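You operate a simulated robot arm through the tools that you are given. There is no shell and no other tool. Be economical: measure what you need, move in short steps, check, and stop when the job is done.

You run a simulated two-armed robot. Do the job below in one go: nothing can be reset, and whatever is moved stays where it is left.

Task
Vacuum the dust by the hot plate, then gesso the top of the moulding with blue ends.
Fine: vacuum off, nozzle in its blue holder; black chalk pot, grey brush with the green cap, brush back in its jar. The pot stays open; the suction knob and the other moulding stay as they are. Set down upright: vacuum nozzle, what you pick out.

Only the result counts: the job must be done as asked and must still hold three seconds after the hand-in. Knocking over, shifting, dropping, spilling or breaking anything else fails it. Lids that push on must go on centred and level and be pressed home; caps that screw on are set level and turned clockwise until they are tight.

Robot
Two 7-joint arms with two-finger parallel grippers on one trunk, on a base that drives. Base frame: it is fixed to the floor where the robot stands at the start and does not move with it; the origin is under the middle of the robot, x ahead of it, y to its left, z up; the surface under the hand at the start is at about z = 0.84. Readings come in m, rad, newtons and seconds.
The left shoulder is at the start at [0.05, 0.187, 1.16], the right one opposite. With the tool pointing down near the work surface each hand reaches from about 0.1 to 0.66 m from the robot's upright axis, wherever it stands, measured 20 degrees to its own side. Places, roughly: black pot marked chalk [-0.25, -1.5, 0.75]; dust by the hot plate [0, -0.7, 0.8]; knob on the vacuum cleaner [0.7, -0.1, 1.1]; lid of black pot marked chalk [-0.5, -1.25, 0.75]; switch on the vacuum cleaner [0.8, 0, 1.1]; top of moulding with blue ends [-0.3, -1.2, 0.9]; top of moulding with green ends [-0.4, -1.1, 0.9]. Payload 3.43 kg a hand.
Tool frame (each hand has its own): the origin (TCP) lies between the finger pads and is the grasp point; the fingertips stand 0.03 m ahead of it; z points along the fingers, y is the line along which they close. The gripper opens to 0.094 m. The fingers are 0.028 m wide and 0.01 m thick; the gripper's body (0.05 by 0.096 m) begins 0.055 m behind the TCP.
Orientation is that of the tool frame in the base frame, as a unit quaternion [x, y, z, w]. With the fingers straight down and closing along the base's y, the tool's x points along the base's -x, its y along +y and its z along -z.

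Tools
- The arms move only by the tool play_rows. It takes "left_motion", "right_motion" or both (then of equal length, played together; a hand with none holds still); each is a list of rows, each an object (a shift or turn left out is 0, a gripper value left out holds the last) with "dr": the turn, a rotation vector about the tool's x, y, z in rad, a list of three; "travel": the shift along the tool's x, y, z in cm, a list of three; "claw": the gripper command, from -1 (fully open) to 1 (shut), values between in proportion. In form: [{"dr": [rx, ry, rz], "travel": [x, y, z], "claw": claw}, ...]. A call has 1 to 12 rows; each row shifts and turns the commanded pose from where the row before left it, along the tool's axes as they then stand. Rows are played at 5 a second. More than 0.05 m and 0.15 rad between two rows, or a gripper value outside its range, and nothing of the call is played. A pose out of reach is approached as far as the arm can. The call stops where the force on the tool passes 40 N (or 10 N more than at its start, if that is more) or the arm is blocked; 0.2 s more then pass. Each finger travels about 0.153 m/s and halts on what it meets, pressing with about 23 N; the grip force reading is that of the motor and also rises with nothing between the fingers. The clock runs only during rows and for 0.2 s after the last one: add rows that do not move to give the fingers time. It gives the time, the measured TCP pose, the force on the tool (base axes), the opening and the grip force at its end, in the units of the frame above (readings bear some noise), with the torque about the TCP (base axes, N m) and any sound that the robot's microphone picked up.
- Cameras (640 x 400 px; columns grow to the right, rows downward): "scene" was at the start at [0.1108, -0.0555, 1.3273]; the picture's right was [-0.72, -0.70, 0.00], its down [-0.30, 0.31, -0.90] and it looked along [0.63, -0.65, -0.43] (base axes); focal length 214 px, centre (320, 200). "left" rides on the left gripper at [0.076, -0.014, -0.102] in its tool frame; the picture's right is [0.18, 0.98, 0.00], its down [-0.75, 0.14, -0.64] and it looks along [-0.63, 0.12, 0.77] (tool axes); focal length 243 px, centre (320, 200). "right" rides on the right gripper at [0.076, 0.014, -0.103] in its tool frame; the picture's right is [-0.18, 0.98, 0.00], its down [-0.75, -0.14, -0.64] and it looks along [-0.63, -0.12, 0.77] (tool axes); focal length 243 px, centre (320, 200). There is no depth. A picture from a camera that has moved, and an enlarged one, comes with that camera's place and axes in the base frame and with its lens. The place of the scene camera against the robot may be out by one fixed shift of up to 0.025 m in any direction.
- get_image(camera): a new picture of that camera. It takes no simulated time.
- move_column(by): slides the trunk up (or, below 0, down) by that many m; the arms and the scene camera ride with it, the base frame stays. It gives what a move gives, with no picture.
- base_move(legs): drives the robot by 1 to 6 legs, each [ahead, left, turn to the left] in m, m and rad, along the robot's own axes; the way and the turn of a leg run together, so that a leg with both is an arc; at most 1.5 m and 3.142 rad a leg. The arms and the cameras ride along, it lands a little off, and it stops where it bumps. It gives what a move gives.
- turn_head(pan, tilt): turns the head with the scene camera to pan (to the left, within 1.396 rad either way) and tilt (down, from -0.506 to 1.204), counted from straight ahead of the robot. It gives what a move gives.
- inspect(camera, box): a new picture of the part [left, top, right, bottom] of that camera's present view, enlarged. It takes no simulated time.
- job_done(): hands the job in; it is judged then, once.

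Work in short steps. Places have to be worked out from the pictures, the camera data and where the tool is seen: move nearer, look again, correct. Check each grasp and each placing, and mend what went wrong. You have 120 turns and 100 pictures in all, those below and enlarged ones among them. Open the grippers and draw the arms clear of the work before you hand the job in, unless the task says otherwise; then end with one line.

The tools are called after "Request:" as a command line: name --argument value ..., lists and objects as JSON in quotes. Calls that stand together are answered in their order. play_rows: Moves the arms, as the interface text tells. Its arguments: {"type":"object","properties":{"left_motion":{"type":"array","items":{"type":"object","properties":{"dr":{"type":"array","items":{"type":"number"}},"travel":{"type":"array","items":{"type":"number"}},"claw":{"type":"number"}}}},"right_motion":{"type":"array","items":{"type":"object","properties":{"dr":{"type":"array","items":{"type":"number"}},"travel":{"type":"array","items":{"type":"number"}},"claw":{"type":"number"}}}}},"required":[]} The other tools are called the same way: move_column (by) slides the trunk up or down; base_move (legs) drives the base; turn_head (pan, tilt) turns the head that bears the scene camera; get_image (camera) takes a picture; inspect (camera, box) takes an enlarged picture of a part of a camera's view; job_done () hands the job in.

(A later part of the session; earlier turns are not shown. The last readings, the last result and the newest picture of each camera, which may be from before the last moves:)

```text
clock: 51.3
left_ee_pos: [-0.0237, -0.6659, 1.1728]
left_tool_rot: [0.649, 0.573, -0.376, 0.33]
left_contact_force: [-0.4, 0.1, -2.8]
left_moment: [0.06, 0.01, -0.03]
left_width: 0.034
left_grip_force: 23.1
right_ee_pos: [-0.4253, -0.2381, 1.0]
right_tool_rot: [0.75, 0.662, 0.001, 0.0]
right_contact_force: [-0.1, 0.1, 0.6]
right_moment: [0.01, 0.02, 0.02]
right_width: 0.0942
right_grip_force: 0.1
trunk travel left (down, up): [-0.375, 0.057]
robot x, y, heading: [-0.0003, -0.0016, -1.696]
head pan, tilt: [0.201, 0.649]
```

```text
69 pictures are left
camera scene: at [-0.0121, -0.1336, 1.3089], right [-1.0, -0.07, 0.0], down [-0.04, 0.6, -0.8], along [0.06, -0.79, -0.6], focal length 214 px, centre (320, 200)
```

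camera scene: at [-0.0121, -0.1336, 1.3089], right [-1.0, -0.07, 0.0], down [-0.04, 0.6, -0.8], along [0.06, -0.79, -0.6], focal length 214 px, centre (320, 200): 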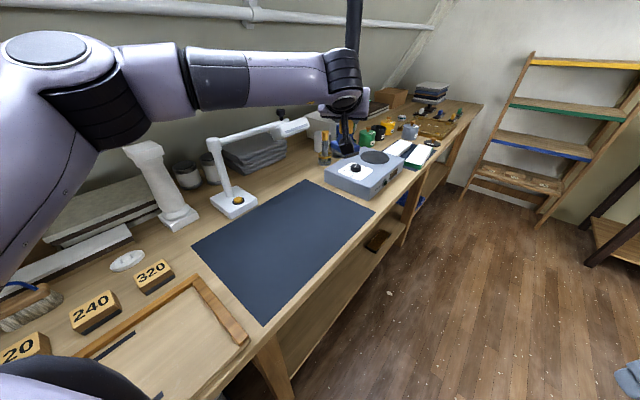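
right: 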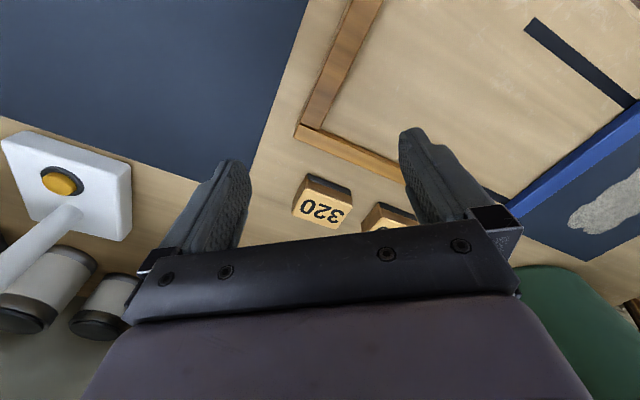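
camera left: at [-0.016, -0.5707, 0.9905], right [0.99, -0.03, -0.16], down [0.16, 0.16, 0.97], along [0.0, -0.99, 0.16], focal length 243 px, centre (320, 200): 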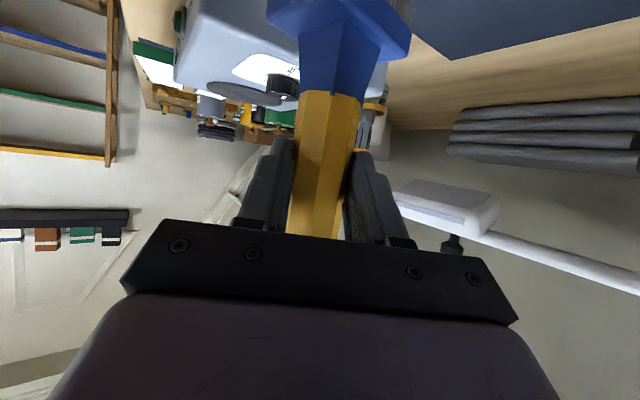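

Dust is all gone. Retract and rotate back to the holder.

Request:
play_rows --left_motion '[{"travel": [1.8, 1.83, -3.11]}, {"travel": [1.8, 1.83, -3.11]}, {"travel": [1.8, 1.83, -3.11]}, {"travel": [1.8, 1.83, -3.11]}, {"travel": [1.8, 1.83, -3.11]}, {"travel": [1.8, 1.83, -3.11]}, {}]'

Request:
base_move --legs '[[0, 0, 0.85], [0, 0, 0.85]]'

Request:
turn_head --pan 0.3 --tilt 0.6

Request:
get_image --camera "scene"

Request:
get_image --camera "left"

```text
clock: 52.9
left_ee_pos: [0.1129, -0.4649, 1.1731]
left_tool_rot: [0.65, 0.573, -0.375, 0.33]
left_contact_force: [-0.6, -0.1, -2.1]
left_moment: [0.02, -0.04, 0.0]
left_width: 0.0335
left_grip_force: 23.1
right_ee_pos: [-0.4252, -0.2376, 0.9994]
right_tool_rot: [0.75, 0.661, 0.0, 0.0]
right_contact_force: [-0.6, 0.2, 0.4]
right_moment: [-0.02, -0.02, -0.01]
right_width: 0.0938
right_grip_force: 0.1
trunk travel left (down, up): [-0.375, 0.057]
robot x, y, heading: [0.0014, -0.002, -1.692]
head pan, tilt: [0.201, 0.649]
```

```text
clock: 57.8
left_ee_pos: [0.45, 0.1702, 1.1723]
left_tool_rot: [0.0, 0.866, -0.001, 0.5]
left_contact_force: [0.8, 0.3, -2.7]
left_moment: [0.03, 0.02, -0.01]
left_width: 0.0336
left_grip_force: 22.7
right_ee_pos: [0.2905, -0.3904, 0.9993]
right_tool_rot: [0.0, 1.0, 0.0, 0.0]
right_contact_force: [0.5, 0.6, -0.6]
right_moment: [-0.03, 0.02, 0.02]
right_width: 0.0939
right_grip_force: 0.0
trunk travel left (down, up): [-0.375, 0.057]
robot x, y, heading: [-0.0002, 0.0007, -0.004]
head pan, tilt: [0.201, 0.649]
```

```text
clock: 58.4
left_ee_pos: [0.4505, 0.1708, 1.1734]
left_tool_rot: [-0.001, 0.866, -0.001, 0.5]
left_contact_force: [0.8, 1.0, -2.6]
left_moment: [0.01, 0.03, 0.01]
left_width: 0.0335
left_grip_force: 22.9
right_ee_pos: [0.2904, -0.3917, 1.0003]
right_tool_rot: [-0.001, 1.0, 0.0, -0.001]
right_contact_force: [0.8, -0.4, 0.4]
right_moment: [0.03, 0.01, 0.04]
right_width: 0.094
right_grip_force: 0.1
trunk travel left (down, up): [-0.375, 0.057]
robot x, y, heading: [0.0008, 0.0009, -0.002]
head pan, tilt: [0.3, 0.6]
```

```text
68 pictures are left
camera scene: at [0.1321, 0.0374, 1.3132], right [0.29, -0.96, 0.0], down [-0.54, -0.17, -0.82], along [0.79, 0.24, -0.57], focal length 214 px, centre (320, 200)
```

scene: 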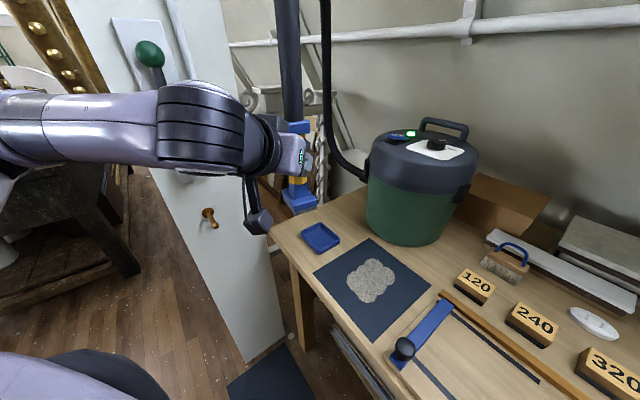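

```text
67 pictures are left
camera left: at [0.3225, 0.157, 1.1573], right [-0.09, 0.98, -0.16], down [-0.18, 0.14, 0.97], along [0.98, 0.12, 0.16], focal length 243 px, centre (320, 200)
```

left: 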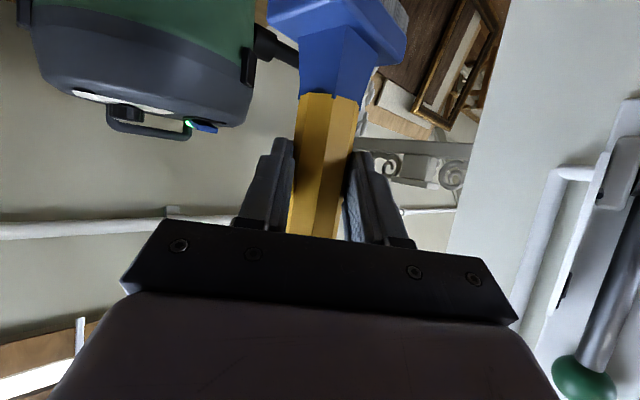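

Dust near the vacuum is untouched. Move above the tray.

Request:
play_rows --left_motion '[{"travel": [0.93, 0, 3.78]}, {"travel": [0.93, 0, 3.78]}, {"travel": [0.93, 0, 3.78]}, {"travel": [0.93, 0, 3.78]}, {"travel": [0.93, 0, 3.78]}, {}]'

Request:
inspect --camera "scene" --box '[260, 150, 420, 270]'

Request:
get_image --camera "left"

```text
clock: 59.8
left_ee_pos: [0.5897, 0.1714, 1.0375]
left_tool_rot: [-0.001, 0.867, 0.0, 0.499]
left_contact_force: [0.8, 0.5, -2.3]
left_moment: [-0.03, 0.05, 0.0]
left_width: 0.0335
left_grip_force: 23.2
right_ee_pos: [0.2896, -0.391, 0.9995]
right_tool_rot: [0.0, 1.0, 0.0, 0.001]
right_contact_force: [-0.4, -0.5, 0.5]
right_moment: [0.01, 0.04, 0.01]
right_width: 0.0939
right_grip_force: 0.1
trunk travel left (down, up): [-0.375, 0.057]
robot x, y, heading: [0.0023, 0.007, 0.001]
head pan, tilt: [0.3, 0.6]
```

```text
3.33 times, centred on (340, 210) of scene
camera zoom: at [0.132, 0.0375, 1.3132], right [0.3, -0.96, 0.0], down [-0.54, -0.17, -0.83], along [0.79, 0.24, -0.56], focal length 715 px, centre (253, 167)
```

zoom: 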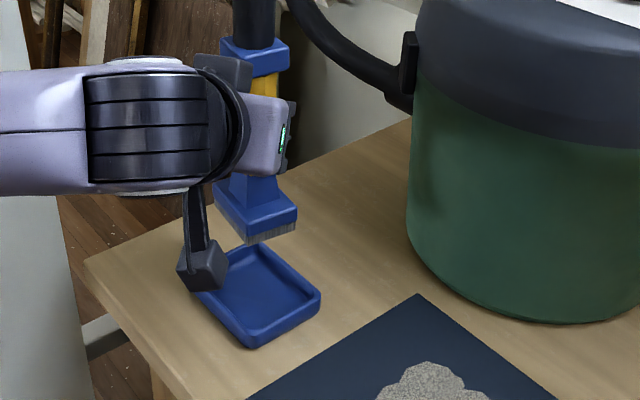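

```text
65 pictures are left
camera left: at [0.4628, 0.1568, 1.0224], right [-0.09, 0.98, -0.16], down [-0.18, 0.14, 0.97], along [0.98, 0.12, 0.16], focal length 243 px, centre (320, 200)
```

left: 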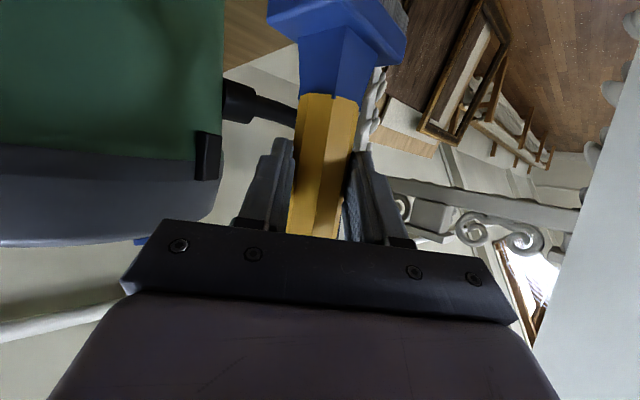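

Nozzle is above the tray, aligned. Lower in.

Request:
play_rows --left_motion '[{"travel": [2.5, 0, 1.42]}, {"travel": [2.5, 0, 1.42]}, {"travel": [2.2, 0, 1.27]}, {"travel": [0.5, 0, 0.3]}, {}]'

Request:
inspect --camera "scene" --box '[260, 150, 420, 270]'

```text
clock: 61.0
left_ee_pos: [0.5901, 0.1684, 0.9481]
left_tool_rot: [-0.002, 0.866, 0.0, 0.5]
left_contact_force: [-0.4, 0.3, -2.6]
left_moment: [0.01, 0.04, 0.0]
left_width: 0.0334
left_grip_force: 23.4
right_ee_pos: [0.2892, -0.3891, 1.0003]
right_tool_rot: [-0.001, 1.0, 0.0, 0.0]
right_contact_force: [-0.7, 0.4, 0.1]
right_moment: [0.02, -0.01, -0.01]
right_width: 0.0943
right_grip_force: 0.1
trunk travel left (down, up): [-0.375, 0.057]
robot x, y, heading: [0.001, 0.0032, 0.003]
head pan, tilt: [0.3, 0.6]
```

```text
3.33 times, centred on (340, 210) of scene
camera zoom: at [0.1321, 0.0375, 1.3132], right [0.3, -0.96, 0.0], down [-0.54, -0.17, -0.82], along [0.79, 0.24, -0.57], focal length 715 px, centre (253, 167)
```

zoom: 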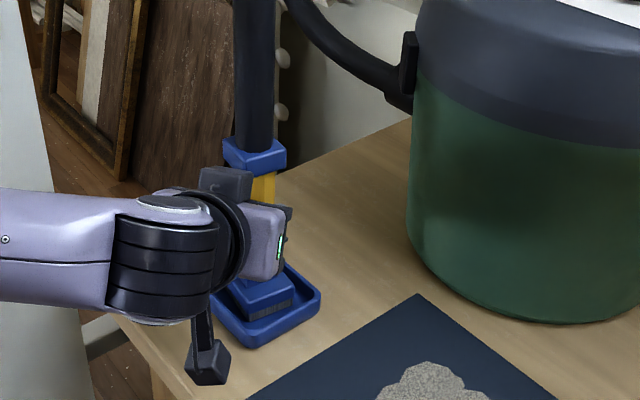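

Keep lowering in 2 mm steps until it rests.

Request:
play_rows --left_motion '[{"travel": [0.17, 0, 0.1]}, {"travel": [0.17, 0, 0.1]}, {"travel": [0.17, 0, 0.1]}, {}]'

```text
clock: 62.0
left_ee_pos: [0.5903, 0.1698, 0.948]
left_tool_rot: [-0.002, 0.864, 0.0, 0.503]
left_contact_force: [0.7, 0.9, 15.3]
left_moment: [0.07, -0.05, 0.06]
left_width: 0.0336
left_grip_force: 23.1
right_ee_pos: [0.2892, -0.3919, 1.0002]
right_tool_rot: [-0.001, 1.0, 0.001, 0.0]
right_contact_force: [0.3, -0.8, 1.2]
right_moment: [-0.01, 0.0, -0.03]
right_width: 0.0942
right_grip_force: 0.0
trunk travel left (down, up): [-0.375, 0.057]
robot x, y, heading: [0.0026, 0.0014, -0.001]
head pan, tilt: [0.3, 0.6]
```

It rests on the tray. Ease 3 mm up, open and look.

Request:
play_rows --left_motion '[{"travel": [-0.26, 0, -0.15]}, {"claw": -0.4}, {"claw": -1}, {}, {}]'

Request:
get_image --camera "left"

```text
clock: 63.2
left_ee_pos: [0.5907, 0.1709, 0.9462]
left_tool_rot: [-0.001, 0.866, 0.0, 0.5]
left_contact_force: [0.1, 0.1, -0.3]
left_moment: [0.01, 0.04, 0.01]
left_width: 0.0938
left_grip_force: 0.2
right_ee_pos: [0.29, -0.3918, 0.9998]
right_tool_rot: [0.0, 1.0, -0.001, 0.001]
right_contact_force: [-1.1, -0.4, -0.3]
right_moment: [0.0, -0.02, 0.01]
right_width: 0.0941
right_grip_force: 0.0
trunk travel left (down, up): [-0.375, 0.057]
robot x, y, heading: [-0.0014, 0.0007, -0.0]
head pan, tilt: [0.3, 0.6]
```

```text
63 pictures are left
camera left: at [0.4625, 0.1566, 0.9308], right [-0.09, 0.98, -0.16], down [-0.18, 0.14, 0.97], along [0.98, 0.12, 0.16], focal length 243 px, centre (320, 200)
```

left: 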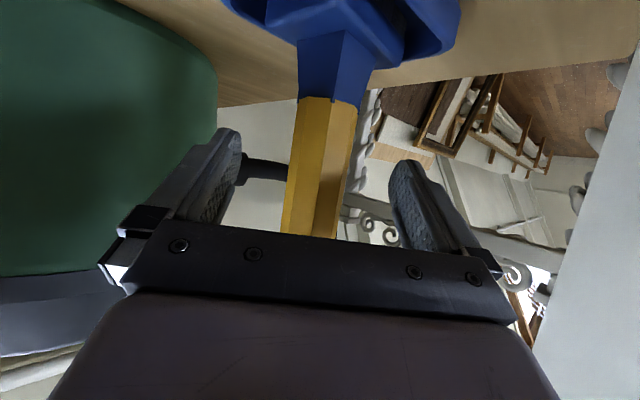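

Nozzle stands as at the start. Retract, rise, and tilt the hand back down.

Request:
play_rows --left_motion '[{"travel": [1.88, 0, -3.25]}, {"travel": [1.88, 0, -3.25]}, {"travel": [1.88, 0, -3.25]}, {"travel": [1.88, 0, -3.25]}, {"travel": [-3.25, 0, -2.53]}, {"travel": [-3.25, 0, -2.53]}, {"travel": [-3.25, 0, -2.53]}, {"travel": [-3.25, 0, -2.53]}, {"travel": [-3.25, 0, -2.53]}, {"travel": [-3.25, 0, -2.53]}, {"travel": [-3.25, 0, -2.53]}]'

Request:
play_rows --left_motion '[{"dr": [0, 0.15, 0]}, {"dr": [0, 0.15, 0]}, {"dr": [0, 0.15, 0]}, {"dr": [0, 0.15, 0]}, {"dr": [0, 0.15, 0]}, {"dr": [0, 0.15, 0]}, {"dr": [0, 0.147, 0], "claw": 1}, {}]'

Request:
inspect --camera "scene" --box '[240, 80, 480, 280]'

```text
clock: 65.6
left_ee_pos: [0.4001, 0.1708, 1.2322]
left_tool_rot: [0.0, 0.866, 0.0, 0.499]
left_contact_force: [0.8, 0.1, 0.1]
left_moment: [0.04, 0.0, -0.01]
left_width: 0.0942
left_grip_force: 0.1
right_ee_pos: [0.2902, -0.3916, 1.0001]
right_tool_rot: [0.0, 1.0, 0.0, 0.0]
right_contact_force: [-0.5, -0.2, -0.4]
right_moment: [0.0, 0.01, 0.0]
right_width: 0.0939
right_grip_force: 0.0
trunk travel left (down, up): [-0.375, 0.057]
robot x, y, heading: [-0.0015, 0.0022, -0.002]
head pan, tilt: [0.3, 0.6]
```

```text
clock: 67.4
left_ee_pos: [0.4001, 0.1709, 1.232]
left_tool_rot: [0.001, 1.0, -0.001, -0.001]
left_contact_force: [0.0, -0.4, -0.1]
left_moment: [-0.04, 0.0, 0.02]
left_width: 0.0001
left_grip_force: 23.1
right_ee_pos: [0.29, -0.3909, 0.9998]
right_tool_rot: [0.0, 1.0, 0.0, 0.0]
right_contact_force: [-0.6, -0.5, 0.0]
right_moment: [-0.01, 0.02, 0.0]
right_width: 0.094
right_grip_force: 0.1
trunk travel left (down, up): [-0.375, 0.057]
robot x, y, heading: [0.001, 0.0039, -0.006]
head pan, tilt: [0.3, 0.6]
```

```text
2.00 times, centred on (360, 180) of scene
camera zoom: at [0.1318, 0.0375, 1.3132], right [0.3, -0.96, 0.0], down [-0.54, -0.17, -0.83], along [0.79, 0.24, -0.56], focal length 429 px, centre (240, 240)
```

zoom: 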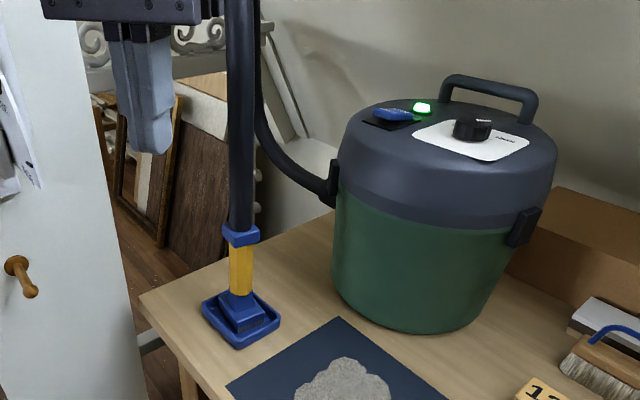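

Nozzle sits upright in its tray. Now return to the switch and turn the vacuum off.

Request:
base_move --legs '[[0, 0, -0.785], [0, 0.22, 0]]'

Request:
play_rows --left_motion '[{"travel": [-3, 2.5, 0]}, {"travel": [-3, 2.5, 0]}, {"travel": [-3, 3, 0]}, {"travel": [-2.6, 3, 0]}, {"travel": [0, 3, 0]}, {"travel": [0, 0, 3]}, {"travel": [0, 0, 1]}, {}]'

Request:
get_image --camera "left"

```text
clock: 72.0
left_ee_pos: [0.5583, -0.0076, 1.2313]
left_tool_rot: [0.382, 0.924, -0.001, 0.0]
left_contact_force: [1.0, -0.1, 1.2]
left_moment: [-0.01, 0.02, 0.01]
left_width: 0.0
left_grip_force: 22.9
right_ee_pos: [0.0826, -0.3269, 1.0008]
right_tool_rot: [0.383, 0.924, 0.001, 0.0]
right_contact_force: [0.0, 0.9, -0.2]
right_moment: [0.01, 0.01, 0.01]
right_width: 0.094
right_grip_force: 0.1
trunk travel left (down, up): [-0.375, 0.057]
robot x, y, heading: [0.1574, 0.1551, -0.786]
head pan, tilt: [0.3, 0.6]
```

```text
clock: 73.8
left_ee_pos: [0.7403, 0.0105, 1.1912]
left_tool_rot: [0.382, 0.924, -0.001, 0.0]
left_contact_force: [0.1, 0.6, -1.3]
left_moment: [0.01, 0.01, -0.01]
left_width: 0.0
left_grip_force: 22.8
right_ee_pos: [0.0823, -0.3273, 0.9991]
right_tool_rot: [0.383, 0.924, 0.0, -0.001]
right_contact_force: [-0.8, 0.4, 1.0]
right_moment: [-0.01, -0.01, -0.01]
right_width: 0.0941
right_grip_force: 0.0
trunk travel left (down, up): [-0.375, 0.057]
robot x, y, heading: [0.1532, 0.1541, -0.788]
head pan, tilt: [0.3, 0.6]
```

```text
61 pictures are left
camera left: at [0.6749, 0.0542, 1.2935], right [0.56, 0.83, 0.0], down [0.63, -0.43, 0.64], along [0.53, -0.36, -0.77], focal length 243 px, centre (320, 200)
```

left: 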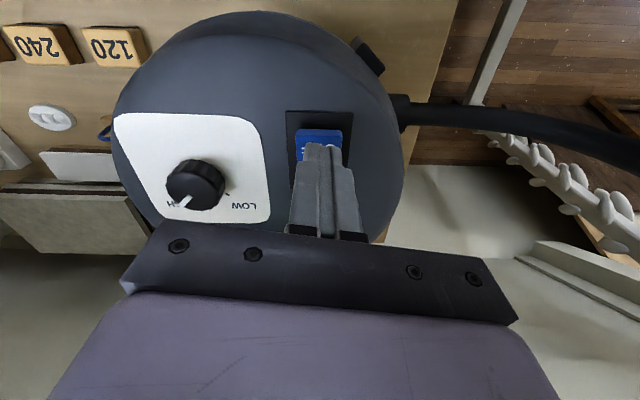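

Tip is over the OFF half; shift 5 mm nearer and press.

Request:
play_rows --left_motion '[{"travel": [0.5, 0, 0.9]}, {"travel": [0, 0, 0.6]}, {"travel": [0, 0, 0.6]}, {"travel": [0, 0, 0.5]}, {}]'

Request:
get_image --camera "left"

```text
clock: 75.0
left_ee_pos: [0.7353, 0.0136, 1.1686]
left_tool_rot: [0.382, 0.924, -0.002, 0.003]
left_contact_force: [3.6, 1.0, 12.8]
left_moment: [-0.09, -0.28, 0.06]
left_width: 0.0
left_grip_force: 23.0
right_ee_pos: [0.0816, -0.3275, 1.0006]
right_tool_rot: [0.382, 0.924, 0.0, 0.0]
right_contact_force: [-0.2, 0.2, -0.4]
right_moment: [0.0, 0.02, -0.02]
right_width: 0.094
right_grip_force: 0.0
trunk travel left (down, up): [-0.375, 0.057]
robot x, y, heading: [0.1532, 0.1547, -0.784]
head pan, tilt: [0.3, 0.6]
heard: click
```

```text
60 pictures are left
camera left: at [0.6703, 0.0585, 1.2697], right [0.56, 0.83, 0.0], down [0.63, -0.43, 0.65], along [0.53, -0.37, -0.76], focal length 243 px, centre (320, 200)
```

left: 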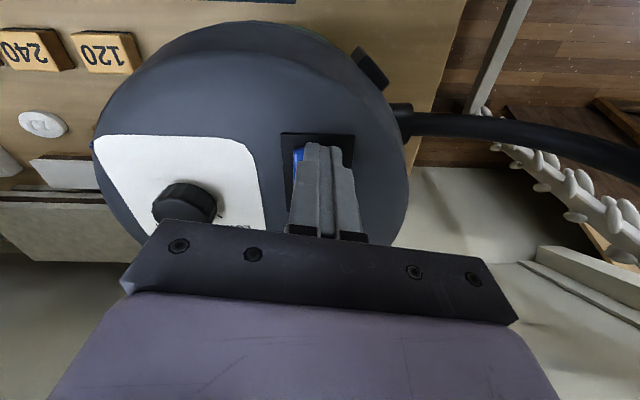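

Clicked off. Withdraw and verify the lamp.

Request:
play_rows --left_motion '[{"travel": [0, 0, -4]}, {"travel": [0, 0, -3]}, {"travel": [3, -4, 0]}, {"travel": [3, -4, 0]}, {"travel": [3, -4, 0]}, {"travel": [3, -2, 0]}, {"travel": [1, 0, 0], "claw": -1}]'

Request:
turn_head --pan 0.75 --tilt 0.5

Request:
inspect --camera "scene" --box '[240, 100, 480, 340]'

```text
clock: 76.6
left_ee_pos: [0.5434, 0.0072, 1.2355]
left_tool_rot: [0.381, 0.924, -0.001, 0.0]
left_contact_force: [0.1, -0.4, -0.7]
left_moment: [-0.02, 0.01, 0.01]
left_width: 0.0936
left_grip_force: 0.0
right_ee_pos: [0.0809, -0.3264, 1.0008]
right_tool_rot: [0.382, 0.924, 0.0, -0.001]
right_contact_force: [0.8, 0.3, 0.3]
right_moment: [-0.02, -0.04, 0.01]
right_width: 0.0942
right_grip_force: 0.0
trunk travel left (down, up): [-0.375, 0.057]
robot x, y, heading: [0.157, 0.1535, -0.793]
head pan, tilt: [0.3, 0.6]
```

```text
clock: 77.5
left_ee_pos: [0.5442, 0.0054, 1.2355]
left_tool_rot: [0.382, 0.924, -0.001, 0.0]
left_contact_force: [-0.5, 0.6, 0.0]
left_moment: [-0.01, 0.0, 0.01]
left_width: 0.0941
left_grip_force: 0.1
right_ee_pos: [0.0821, -0.3274, 0.9999]
right_tool_rot: [0.383, 0.924, 0.0, 0.0]
right_contact_force: [-0.3, -0.1, 0.7]
right_moment: [-0.03, -0.02, -0.03]
right_width: 0.0938
right_grip_force: 0.1
trunk travel left (down, up): [-0.375, 0.057]
robot x, y, heading: [0.1592, 0.1523, -0.783]
head pan, tilt: [0.75, 0.499]
```

```text
1.67 times, centred on (360, 220) of scene
camera zoom: at [0.2753, 0.1207, 1.3223], right [-0.04, -1.0, 0.0], down [-0.48, 0.02, -0.88], along [0.88, -0.03, -0.48], focal length 358 px, centre (253, 167)
```

zoom: 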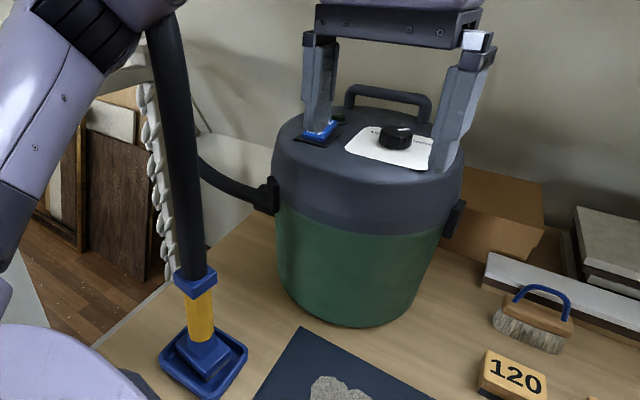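

Vacuum is off. Drive right along the bench to the gesso area.

Request:
base_move --legs '[[0, -0.6, 0], [0, -0.5, 0]]'

Request:
turn_head --pan -0.05 --tilt 0.5

Request:
get_image --camera "scene"

```text
clock: 87.8
left_ee_pos: [-0.2372, -0.7705, 1.2361]
left_tool_rot: [0.383, 0.924, -0.001, 0.0]
left_contact_force: [0.2, 0.3, -0.4]
left_moment: [0.0, -0.02, 0.02]
left_width: 0.094
left_grip_force: 0.0
right_ee_pos: [-0.7003, -1.102, 0.9999]
right_tool_rot: [0.383, 0.924, 0.0, -0.001]
right_contact_force: [-1.0, 0.1, -0.1]
right_moment: [-0.03, -0.01, 0.04]
right_width: 0.0943
right_grip_force: 0.0
trunk travel left (down, up): [-0.375, 0.057]
robot x, y, heading: [-0.6278, -0.6179, -0.792]
head pan, tilt: [0.75, 0.499]
```

```text
clock: 88.9
left_ee_pos: [-0.238, -0.7711, 1.2374]
left_tool_rot: [0.383, 0.924, 0.0, -0.001]
left_contact_force: [-0.5, 0.5, 0.6]
left_moment: [0.02, 0.0, -0.01]
left_width: 0.0939
left_grip_force: 0.0
right_ee_pos: [-0.7008, -1.1025, 0.9998]
right_tool_rot: [0.383, 0.924, 0.0, 0.001]
right_contact_force: [-0.3, -0.3, -0.8]
right_moment: [-0.02, 0.0, -0.01]
right_width: 0.0942
right_grip_force: 0.1
trunk travel left (down, up): [-0.375, 0.057]
robot x, y, heading: [-0.6303, -0.6196, -0.788]
head pan, tilt: [-0.051, 0.499]
```

```text
58 pictures are left
camera scene: at [-0.5362, -0.7199, 1.3223], right [-0.74, -0.67, 0.0], down [-0.32, 0.36, -0.88], along [0.59, -0.65, -0.48], focal length 214 px, centre (320, 200)
```

scene: 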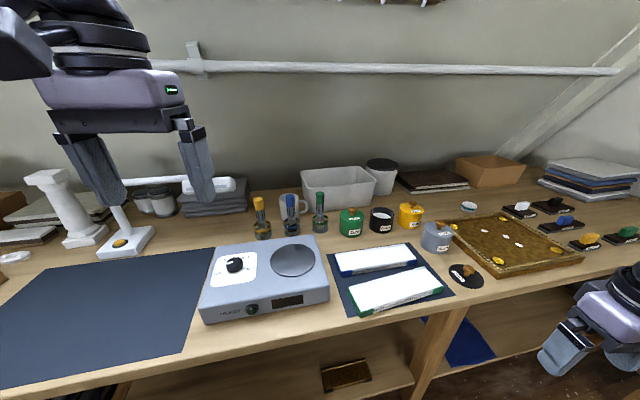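

Request:
inspect --camera "scene" --box '[240, 170, 360, 250]'

Request:
inspect --camera "scene" --box '[320, 180, 500, 320]'

```text
5.00 times, centred on (300, 210) of scene
camera zoom: at [-0.5362, -0.7199, 1.3223], right [-0.74, -0.67, 0.0], down [-0.32, 0.36, -0.88], along [0.59, -0.65, -0.48], focal length 1072 px, centre (420, 150)
```

zoom: 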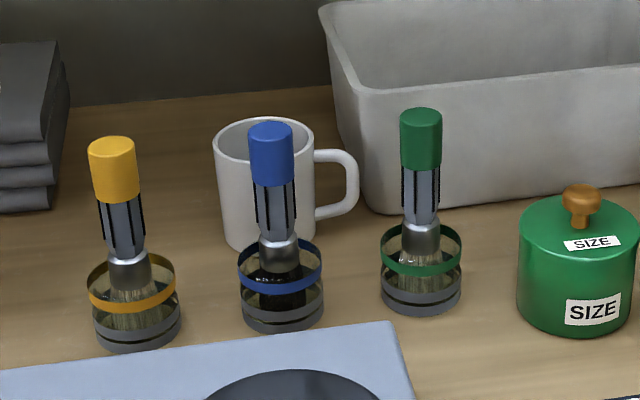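

```text
2.86 times, centred on (410, 250) of scene
camera zoom: at [-0.5362, -0.7199, 1.3223], right [-0.74, -0.67, 0.0], down [-0.32, 0.36, -0.88], along [0.59, -0.65, -0.48], focal length 613 px, centre (63, 57)
```

zoom: 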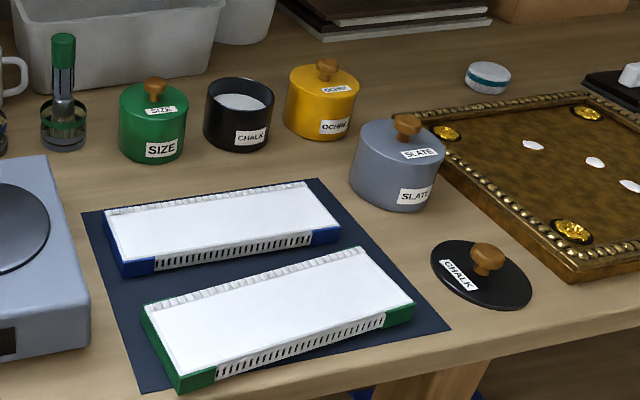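

The black chalk pot is already open; the green-capped brush stands in its green-ring jar at ≈(-0.065,-1.24). The bench normal heading is about -0.63 rad. Raise the right hand, square up, and move in.

Request:
play_rows --right_motion '[{"travel": [0, 0, -4]}, {"travel": [0, 0, -4]}, {"travel": [0, 0, -2]}]'

Request:
base_move --legs '[[0, 0, 0.159], [0.1, -0.08, 0], [0.1, 0, 0]]'

Request:
turn_head --pan -0.15 --tilt 0.7

Request:
get_image --camera "scene"

Request:
get_image --camera "right"

```text
clock: 89.7
left_ee_pos: [-0.2377, -0.7704, 1.236]
left_tool_rot: [0.382, 0.924, -0.001, 0.0]
left_contact_force: [-0.5, -0.4, 1.0]
left_moment: [-0.03, -0.01, -0.01]
left_width: 0.0938
left_grip_force: 0.1
right_ee_pos: [-0.701, -1.1021, 1.0994]
right_tool_rot: [0.383, 0.924, 0.0, 0.0]
right_contact_force: [-0.5, -0.1, -0.1]
right_moment: [-0.01, 0.02, 0.01]
right_width: 0.0939
right_grip_force: 0.0
trunk travel left (down, up): [-0.375, 0.057]
robot x, y, heading: [-0.6229, -0.6211, -0.788]
head pan, tilt: [-0.051, 0.499]
```

```text
clock: 92.4
left_ee_pos: [-0.1423, -0.86, 1.2351]
left_tool_rot: [0.308, 0.952, -0.001, -0.001]
left_contact_force: [-0.3, -0.3, 1.6]
left_moment: [-0.02, -0.03, 0.02]
left_width: 0.0942
left_grip_force: 0.1
right_ee_pos: [-0.5455, -1.2631, 1.1003]
right_tool_rot: [0.308, 0.951, 0.0, 0.001]
right_contact_force: [0.5, 0.0, 0.4]
right_moment: [0.01, -0.04, 0.01]
right_width: 0.0939
right_grip_force: 0.0
trunk travel left (down, up): [-0.375, 0.057]
robot x, y, heading: [-0.5496, -0.7786, -0.63]
head pan, tilt: [-0.051, 0.499]
stopped in leg 3: the robot was blocked; the commanded pose is now the measured one
```

```text
clock: 93.1
left_ee_pos: [-0.1397, -0.8607, 1.2355]
left_tool_rot: [0.307, 0.952, 0.0, -0.002]
left_contact_force: [0.2, -0.1, -0.2]
left_moment: [-0.01, 0.01, -0.06]
left_width: 0.094
left_grip_force: 0.1
right_ee_pos: [-0.5457, -1.2643, 1.1011]
right_tool_rot: [0.309, 0.951, 0.001, 0.0]
right_contact_force: [0.7, 0.2, 0.5]
right_moment: [0.02, -0.01, 0.0]
right_width: 0.094
right_grip_force: 0.0
trunk travel left (down, up): [-0.375, 0.057]
robot x, y, heading: [-0.5492, -0.7753, -0.628]
head pan, tilt: [-0.15, 0.7]
```

```text
55 pictures are left
camera scene: at [-0.4536, -0.8588, 1.3047], right [-0.7, -0.71, 0.0], down [-0.46, 0.45, -0.77], along [0.55, -0.54, -0.64], focal length 214 px, centre (320, 200)
```

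scene: 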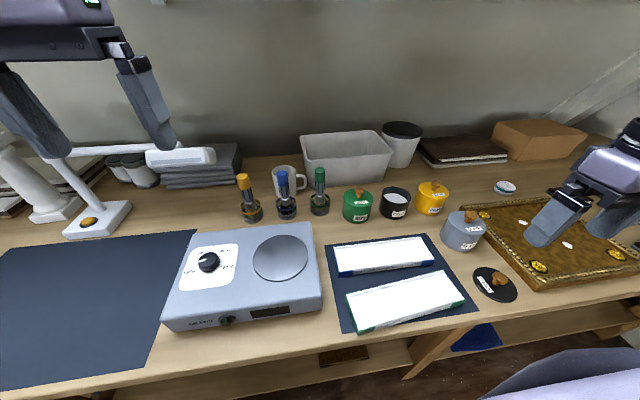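

```text
54 pictures are left
camera right: at [-0.5987, -1.2067, 1.2019], right [0.73, 0.69, 0.0], down [0.53, -0.56, 0.64], along [0.44, -0.47, -0.77], focal length 243 px, centre (320, 200)
```

right: 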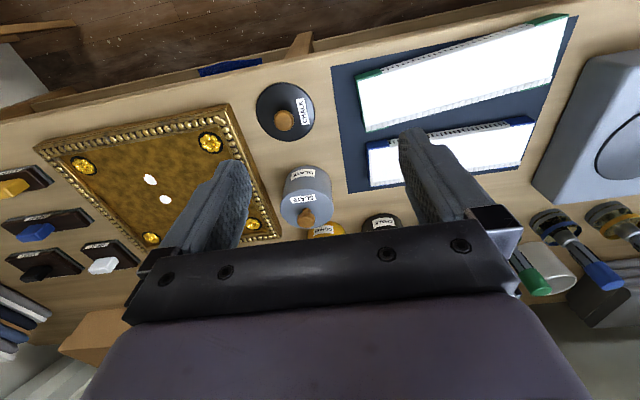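

Base touched the bench front and stopped at n≈0.01; brush is then ~0.66 ahead. I'll tilt the right tool 0.5 rad forward to gain reach and move above the brush.

Request:
play_rows --right_motion '[{"dr": [0, -0.15, 0], "claw": -0.3}, {"dr": [0, -0.15, 0]}, {"dr": [0, -0.15, 0]}, {"dr": [0, -0.05, 0]}, {}]'

Request:
play_rows --right_motion '[{"travel": [-2.9, 2.73, 1.79]}, {"travel": [-2.9, 2.73, 1.79]}, {"travel": [-2.9, 2.73, 1.79]}, {"travel": [-2.9, 2.73, 1.79]}, {"travel": [-2.9, 2.73, 1.79]}, {"travel": [-2.9, 2.73, 1.79]}, {"travel": [-2.9, 2.73, 1.79]}, {"travel": [-2.9, 2.73, 1.79]}, {"travel": [-2.9, 2.73, 1.79]}, {}]'

Request:
get_image --camera "right"

Request:
get_image --camera "scene"

```text
clock: 94.3
left_ee_pos: [-0.1391, -0.8598, 1.2355]
left_tool_rot: [0.306, 0.952, 0.001, -0.001]
left_contact_force: [-0.2, -0.3, 0.1]
left_moment: [-0.02, 0.01, 0.02]
left_width: 0.0939
left_grip_force: 0.1
right_ee_pos: [-0.546, -1.2636, 1.0995]
right_tool_rot: [0.299, 0.922, -0.075, 0.235]
right_contact_force: [1.1, 1.0, -0.1]
right_moment: [-0.01, 0.02, 0.02]
right_width: 0.0608
right_grip_force: 0.1
trunk travel left (down, up): [-0.375, 0.057]
robot x, y, heading: [-0.549, -0.7739, -0.624]
head pan, tilt: [-0.15, 0.7]
```

```text
clock: 96.5
left_ee_pos: [-0.141, -0.8606, 1.2352]
left_tool_rot: [0.306, 0.952, 0.001, -0.002]
left_contact_force: [0.8, 0.1, 0.1]
left_moment: [-0.01, 0.02, 0.0]
left_width: 0.0941
left_grip_force: 0.1
right_ee_pos: [-0.1535, -1.2451, 1.0824]
right_tool_rot: [0.299, 0.922, -0.076, 0.235]
right_contact_force: [0.0, -0.5, -0.4]
right_moment: [-0.05, 0.01, -0.04]
right_width: 0.0612
right_grip_force: 0.1
trunk travel left (down, up): [-0.375, 0.057]
robot x, y, heading: [-0.553, -0.7757, -0.627]
head pan, tilt: [-0.15, 0.7]
```

```text
53 pictures are left
camera right: at [-0.238, -1.1646, 1.1359], right [0.71, 0.7, 0.09], down [0.2, -0.32, 0.92], along [0.68, -0.64, -0.37], focal length 243 px, centre (320, 200)
```

right: 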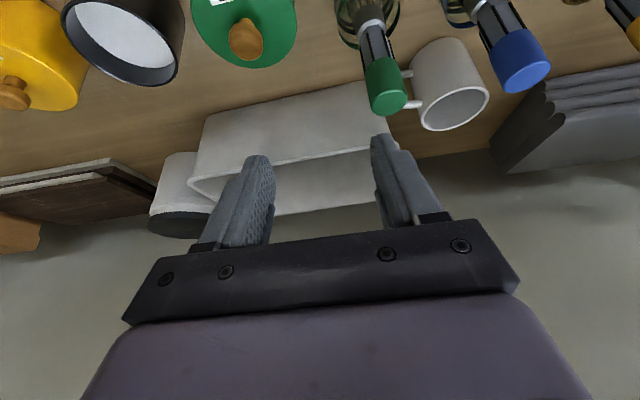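

```text
52 pictures are left
camera scene: at [-0.4538, -0.8591, 1.3046], right [-0.7, -0.71, 0.0], down [-0.46, 0.45, -0.77], along [0.55, -0.54, -0.64], focal length 214 px, centre (320, 200)
```

scene: 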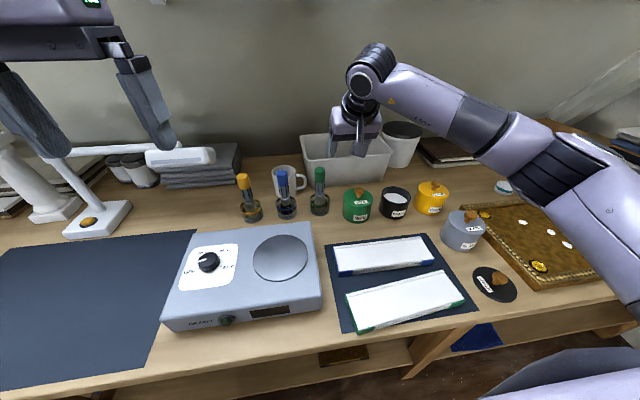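

Brush axis triangulates to (-0.060,-1.238), cap top z≈0.98. Move directly above it.

Request:
play_rows --right_motion '[{"travel": [-1.6, 2.02, 2.02]}, {"travel": [-1.6, 2.02, 2.02]}, {"travel": [-1.6, 2.02, 2.02]}, {}]'

Request:
get_image --camera "right"

Request:
inspect --camera "scene" --box '[260, 110, 380, 230]'

```text
clock: 97.5
left_ee_pos: [-0.1419, -0.8611, 1.2342]
left_tool_rot: [0.307, 0.952, 0.0, -0.002]
left_contact_force: [0.4, 0.1, 0.5]
left_moment: [-0.03, -0.03, 0.01]
left_width: 0.094
left_grip_force: 0.1
right_ee_pos: [-0.061, -1.2369, 1.0544]
right_tool_rot: [0.299, 0.922, -0.076, 0.235]
right_contact_force: [-0.1, -0.3, -0.3]
right_moment: [-0.01, -0.05, 0.02]
right_width: 0.0612
right_grip_force: 0.1
trunk travel left (down, up): [-0.375, 0.057]
robot x, y, heading: [-0.5528, -0.7751, -0.63]
head pan, tilt: [-0.15, 0.7]
```

```text
51 pictures are left
camera right: at [-0.146, -1.1574, 1.1067], right [0.71, 0.7, 0.09], down [0.2, -0.32, 0.92], along [0.68, -0.64, -0.37], focal length 243 px, centre (320, 200)
```

right: 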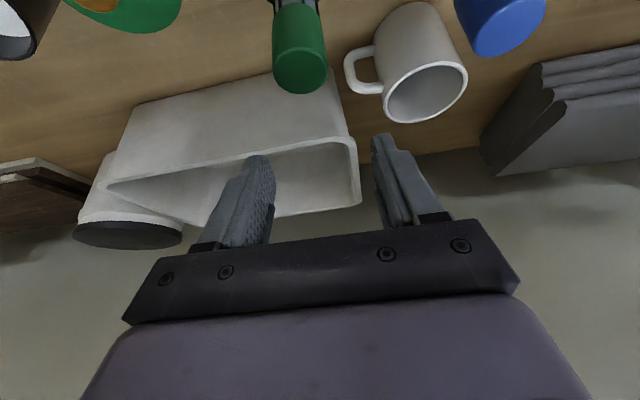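

```text
3.33 times, centred on (320, 170) of scene
camera zoom: at [-0.4538, -0.8591, 1.3046], right [-0.7, -0.71, 0.0], down [-0.46, 0.45, -0.77], along [0.55, -0.54, -0.64], focal length 715 px, centre (320, 300)
```

zoom: 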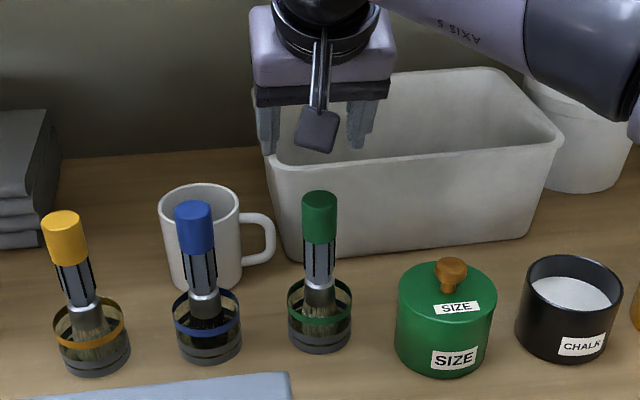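

Rays from three views agree better at cap top z≈1.0, (-0.079,-1.225). Step back 2 cm and come down partway, then check.

Request:
play_rows --right_motion '[{"travel": [1.76, 0, -0.96]}, {"travel": [1.42, 0, 2.6]}, {}]'

Request:
inspect --camera "scene" --box '[260, 110, 380, 230]'

Request:
get_image --camera "right"

```text
clock: 98.3
left_ee_pos: [-0.141, -0.8611, 1.2352]
left_tool_rot: [0.306, 0.952, 0.0, -0.002]
left_contact_force: [-0.3, 0.1, -0.6]
left_moment: [0.01, 0.0, 0.02]
left_width: 0.094
left_grip_force: 0.0
right_ee_pos: [-0.0771, -1.2249, 1.0229]
right_tool_rot: [0.3, 0.922, -0.076, 0.235]
right_contact_force: [0.4, 0.2, 0.2]
right_moment: [-0.02, 0.02, -0.01]
right_width: 0.0611
right_grip_force: 0.0
trunk travel left (down, up): [-0.375, 0.057]
robot x, y, heading: [-0.5498, -0.7748, -0.624]
head pan, tilt: [-0.15, 0.7]
```

```text
3.33 times, centred on (320, 170) of scene
camera zoom: at [-0.4537, -0.8588, 1.3047], right [-0.7, -0.71, 0.0], down [-0.46, 0.45, -0.77], along [0.55, -0.54, -0.64], focal length 715 px, centre (320, 300)
```

zoom: 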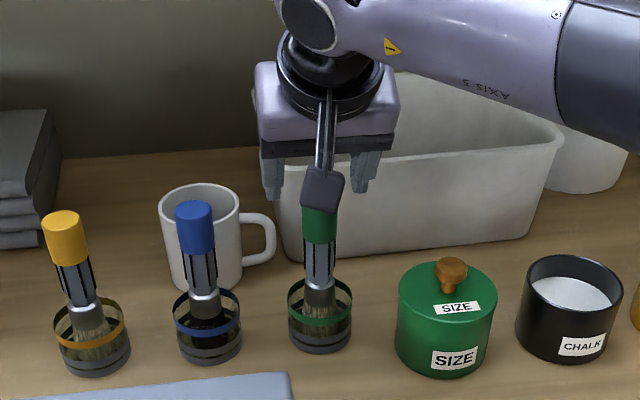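

```text
48 pictures are left
camera right: at [-0.1624, -1.1454, 1.0764], right [0.71, 0.7, 0.09], down [0.2, -0.32, 0.92], along [0.68, -0.64, -0.37], focal length 243 px, centre (320, 200)
```

right: 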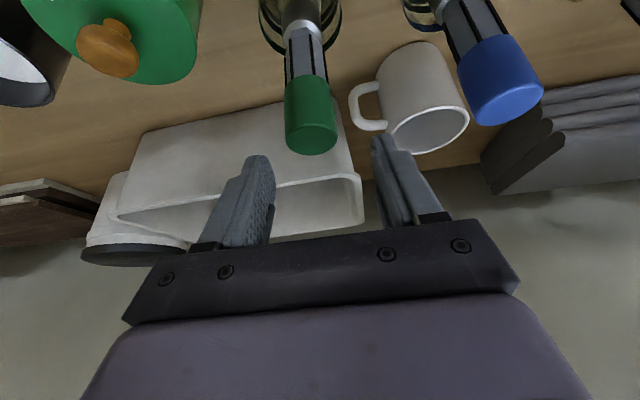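

Nearly centred; nudge 4 mm and descend to grip the cap/handle, then close.

Request:
play_rows --right_motion '[{"travel": [0.35, -0.4, -0.2]}, {"travel": [1.39, 0, 2.55]}, {"travel": [1.39, 0, 2.55]}, {}]'

Request:
get_image --camera "right"

```text
clock: 99.3
left_ee_pos: [-0.1409, -0.8614, 1.2344]
left_tool_rot: [0.307, 0.952, 0.001, -0.002]
left_contact_force: [0.4, 0.8, -0.2]
left_moment: [0.02, -0.02, -0.02]
left_width: 0.094
left_grip_force: 0.0
right_ee_pos: [-0.0821, -1.2257, 0.9651]
right_tool_rot: [0.3, 0.921, -0.075, 0.235]
right_contact_force: [0.2, -0.1, 0.1]
right_moment: [-0.01, 0.02, 0.01]
right_width: 0.061
right_grip_force: 0.1
trunk travel left (down, up): [-0.375, 0.057]
robot x, y, heading: [-0.5466, -0.7771, -0.629]
head pan, tilt: [-0.15, 0.7]
```

```text
47 pictures are left
camera right: at [-0.1668, -1.1459, 1.0181], right [0.71, 0.7, 0.09], down [0.2, -0.32, 0.92], along [0.68, -0.64, -0.37], focal length 243 px, centre (320, 200)
```

right: 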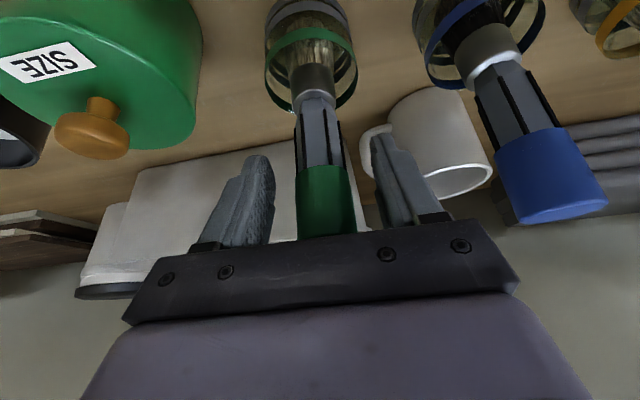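

Brush is between the fingers. Close.

Request:
play_rows --right_motion '[{"claw": 0.2}, {"claw": 1}, {}, {}]'

Request:
inspect --camera "scene" --box '[260, 110, 380, 230]'

```text
clock: 100.3
left_ee_pos: [-0.1412, -0.8609, 1.235]
left_tool_rot: [0.306, 0.952, 0.001, -0.002]
left_contact_force: [0.4, 0.7, 0.0]
left_moment: [0.01, -0.03, -0.01]
left_width: 0.0941
left_grip_force: 0.1
right_ee_pos: [-0.0802, -1.2258, 0.965]
right_tool_rot: [0.299, 0.922, -0.075, 0.235]
right_contact_force: [-0.6, -0.5, 0.3]
right_moment: [0.03, 0.0, -0.02]
right_width: 0.0282
right_grip_force: 22.5
trunk travel left (down, up): [-0.375, 0.057]
robot x, y, heading: [-0.5517, -0.7762, -0.627]
head pan, tilt: [-0.15, 0.7]
```

```text
3.33 times, centred on (320, 170) of scene
camera zoom: at [-0.4535, -0.8589, 1.3046], right [-0.7, -0.71, 0.0], down [-0.46, 0.45, -0.76], along [0.55, -0.54, -0.64], focal length 715 px, centre (320, 300)
```

zoom: 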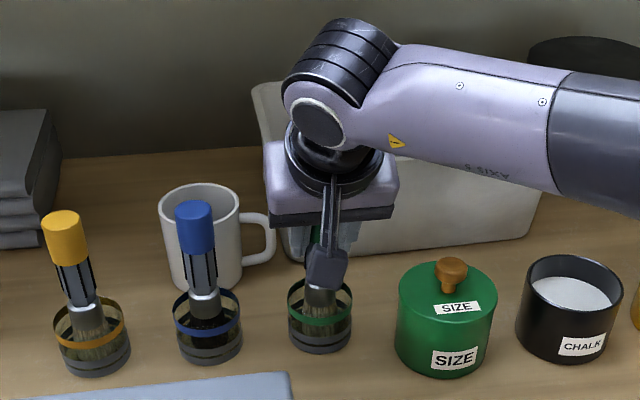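

Gripped (0.028). Seat reference TCP (-0.081,-1.226,0.965). Lift straight up 14 cm.

Request:
play_rows --right_motion '[{"travel": [-0.96, 0, -1.76]}, {"travel": [-1.44, 0, -2.63]}, {"travel": [-1.44, 0, -2.63]}, {"travel": [-1.44, 0, -2.63]}, {"travel": [-1.44, 0, -2.63]}, {}]'

Request:
get_image --camera "right"

Request:
get_image --camera "scene"

```text
clock: 101.7
left_ee_pos: [-0.1396, -0.8609, 1.2349]
left_tool_rot: [0.306, 0.952, 0.0, -0.002]
left_contact_force: [0.5, -0.7, -0.1]
left_moment: [-0.02, -0.01, -0.01]
left_width: 0.0938
left_grip_force: 0.0
right_ee_pos: [-0.0813, -1.2279, 1.1061]
right_tool_rot: [0.299, 0.922, -0.075, 0.235]
right_contact_force: [0.2, 0.4, -0.8]
right_moment: [-0.03, 0.04, -0.01]
right_width: 0.028
right_grip_force: 23.0
trunk travel left (down, up): [-0.375, 0.057]
robot x, y, heading: [-0.5493, -0.7743, -0.625]
head pan, tilt: [-0.15, 0.7]
```

```text
45 pictures are left
camera right: at [-0.1668, -1.147, 1.1591], right [0.71, 0.7, 0.09], down [0.2, -0.32, 0.92], along [0.68, -0.64, -0.37], focal length 243 px, centre (320, 200)
```

right: 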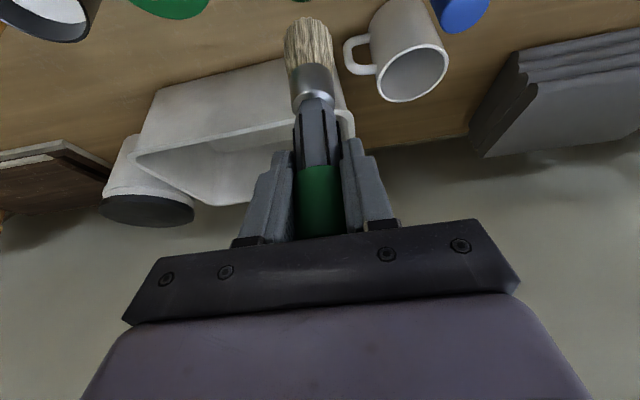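

```text
44 pictures are left
camera scene: at [-0.4534, -0.859, 1.3046], right [-0.7, -0.71, 0.0], down [-0.46, 0.45, -0.76], along [0.55, -0.54, -0.64], focal length 214 px, centre (320, 200)
```

scene: 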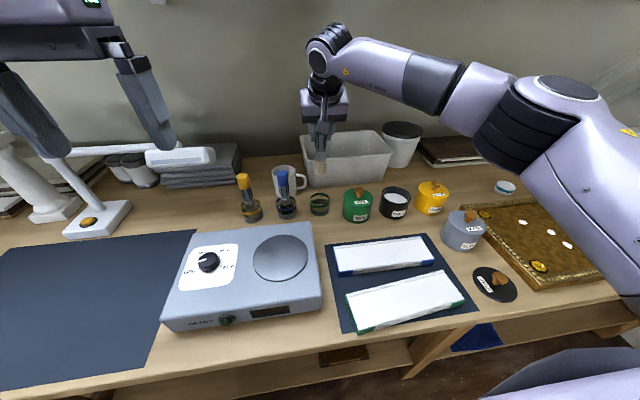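

Brush is out, clean grey bristles, tip ≈0.125 below TCP. Chalk pot rim centre ≈(-0.245,-1.378), z≈0.92. Move above it.

Request:
play_rows --right_motion '[{"travel": [0.59, -4.36, -0.78]}, {"travel": [0.59, -4.36, -0.78]}, {"travel": [0.59, -4.36, -0.78]}, {"travel": [0.59, -4.36, -0.78]}, {"travel": [0.59, -4.36, -0.78]}, {}]'

Request:
get_image --camera "right"

Request:
inspect --camera "scene" --box '[340, 110, 460, 230]'

```text
clock: 103.1
left_ee_pos: [-0.1399, -0.8602, 1.2348]
left_tool_rot: [0.306, 0.952, 0.0, -0.002]
left_contact_force: [-0.1, -0.5, 0.2]
left_moment: [0.01, -0.02, 0.0]
left_width: 0.0941
left_grip_force: 0.0
right_ee_pos: [-0.2458, -1.376, 1.127]
right_tool_rot: [0.299, 0.922, -0.076, 0.235]
right_contact_force: [0.3, -0.1, -0.2]
right_moment: [0.01, -0.02, -0.02]
right_width: 0.0284
right_grip_force: 23.3
trunk travel left (down, up): [-0.375, 0.057]
robot x, y, heading: [-0.5511, -0.7773, -0.626]
head pan, tilt: [-0.15, 0.7]
```

```text
43 pictures are left
camera right: at [-0.3327, -1.2967, 1.1792], right [0.71, 0.7, 0.09], down [0.2, -0.32, 0.92], along [0.68, -0.64, -0.37], focal length 243 px, centre (320, 200)
```

right: 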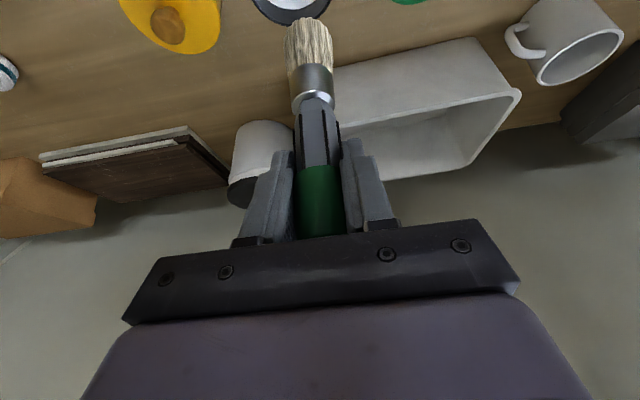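

```text
3.33 times, centred on (400, 170) of scene
camera zoom: at [-0.4532, -0.8587, 1.3046], right [-0.7, -0.71, 0.0], down [-0.46, 0.45, -0.76], along [0.55, -0.54, -0.64], focal length 715 px, centre (53, 300)
```

zoom: 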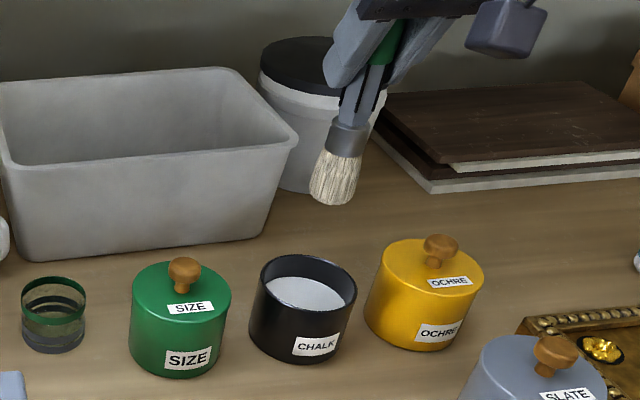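

Brush is over the pot within a few mm. Nudge 4 mm right and dip to TCP z≈1.02.

Request:
play_rows --right_motion '[{"travel": [1.3, -0.4, 2.4]}, {"travel": [1.3, 0, 2.4]}, {"travel": [1.3, 0, 2.4]}, {"travel": [0.6, 0, 1.1]}, {"travel": [0.5, 0, 0.9]}, {}]'

Request:
inspect --camera "scene" --box '[340, 110, 460, 230]'

```text
clock: 104.5
left_ee_pos: [-0.1411, -0.8619, 1.2348]
left_tool_rot: [0.307, 0.952, 0.0, -0.002]
left_contact_force: [0.4, -0.5, 0.3]
left_moment: [0.0, 0.0, 0.02]
left_width: 0.0942
left_grip_force: 0.0
right_ee_pos: [-0.2477, -1.3816, 1.0223]
right_tool_rot: [0.3, 0.921, -0.076, 0.235]
right_contact_force: [0.6, -0.7, -1.4]
right_moment: [-0.01, -0.02, -0.02]
right_width: 0.028
right_grip_force: 23.1
trunk travel left (down, up): [-0.375, 0.057]
robot x, y, heading: [-0.5507, -0.7743, -0.625]
head pan, tilt: [-0.15, 0.7]
```

```text
3.33 times, centred on (400, 170) of scene
camera zoom: at [-0.4535, -0.8589, 1.3046], right [-0.7, -0.71, 0.0], down [-0.46, 0.45, -0.76], along [0.55, -0.54, -0.64], focal length 715 px, centre (53, 300)
```

zoom: 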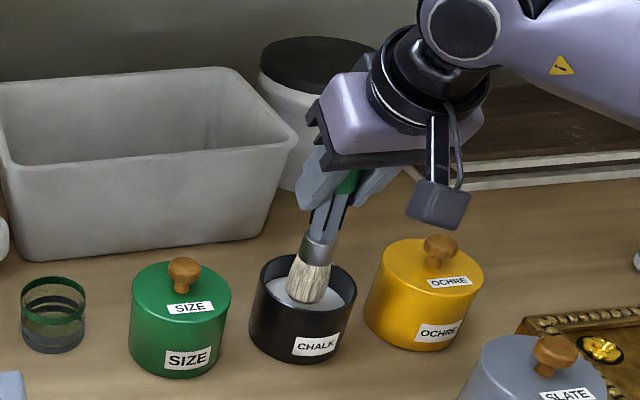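

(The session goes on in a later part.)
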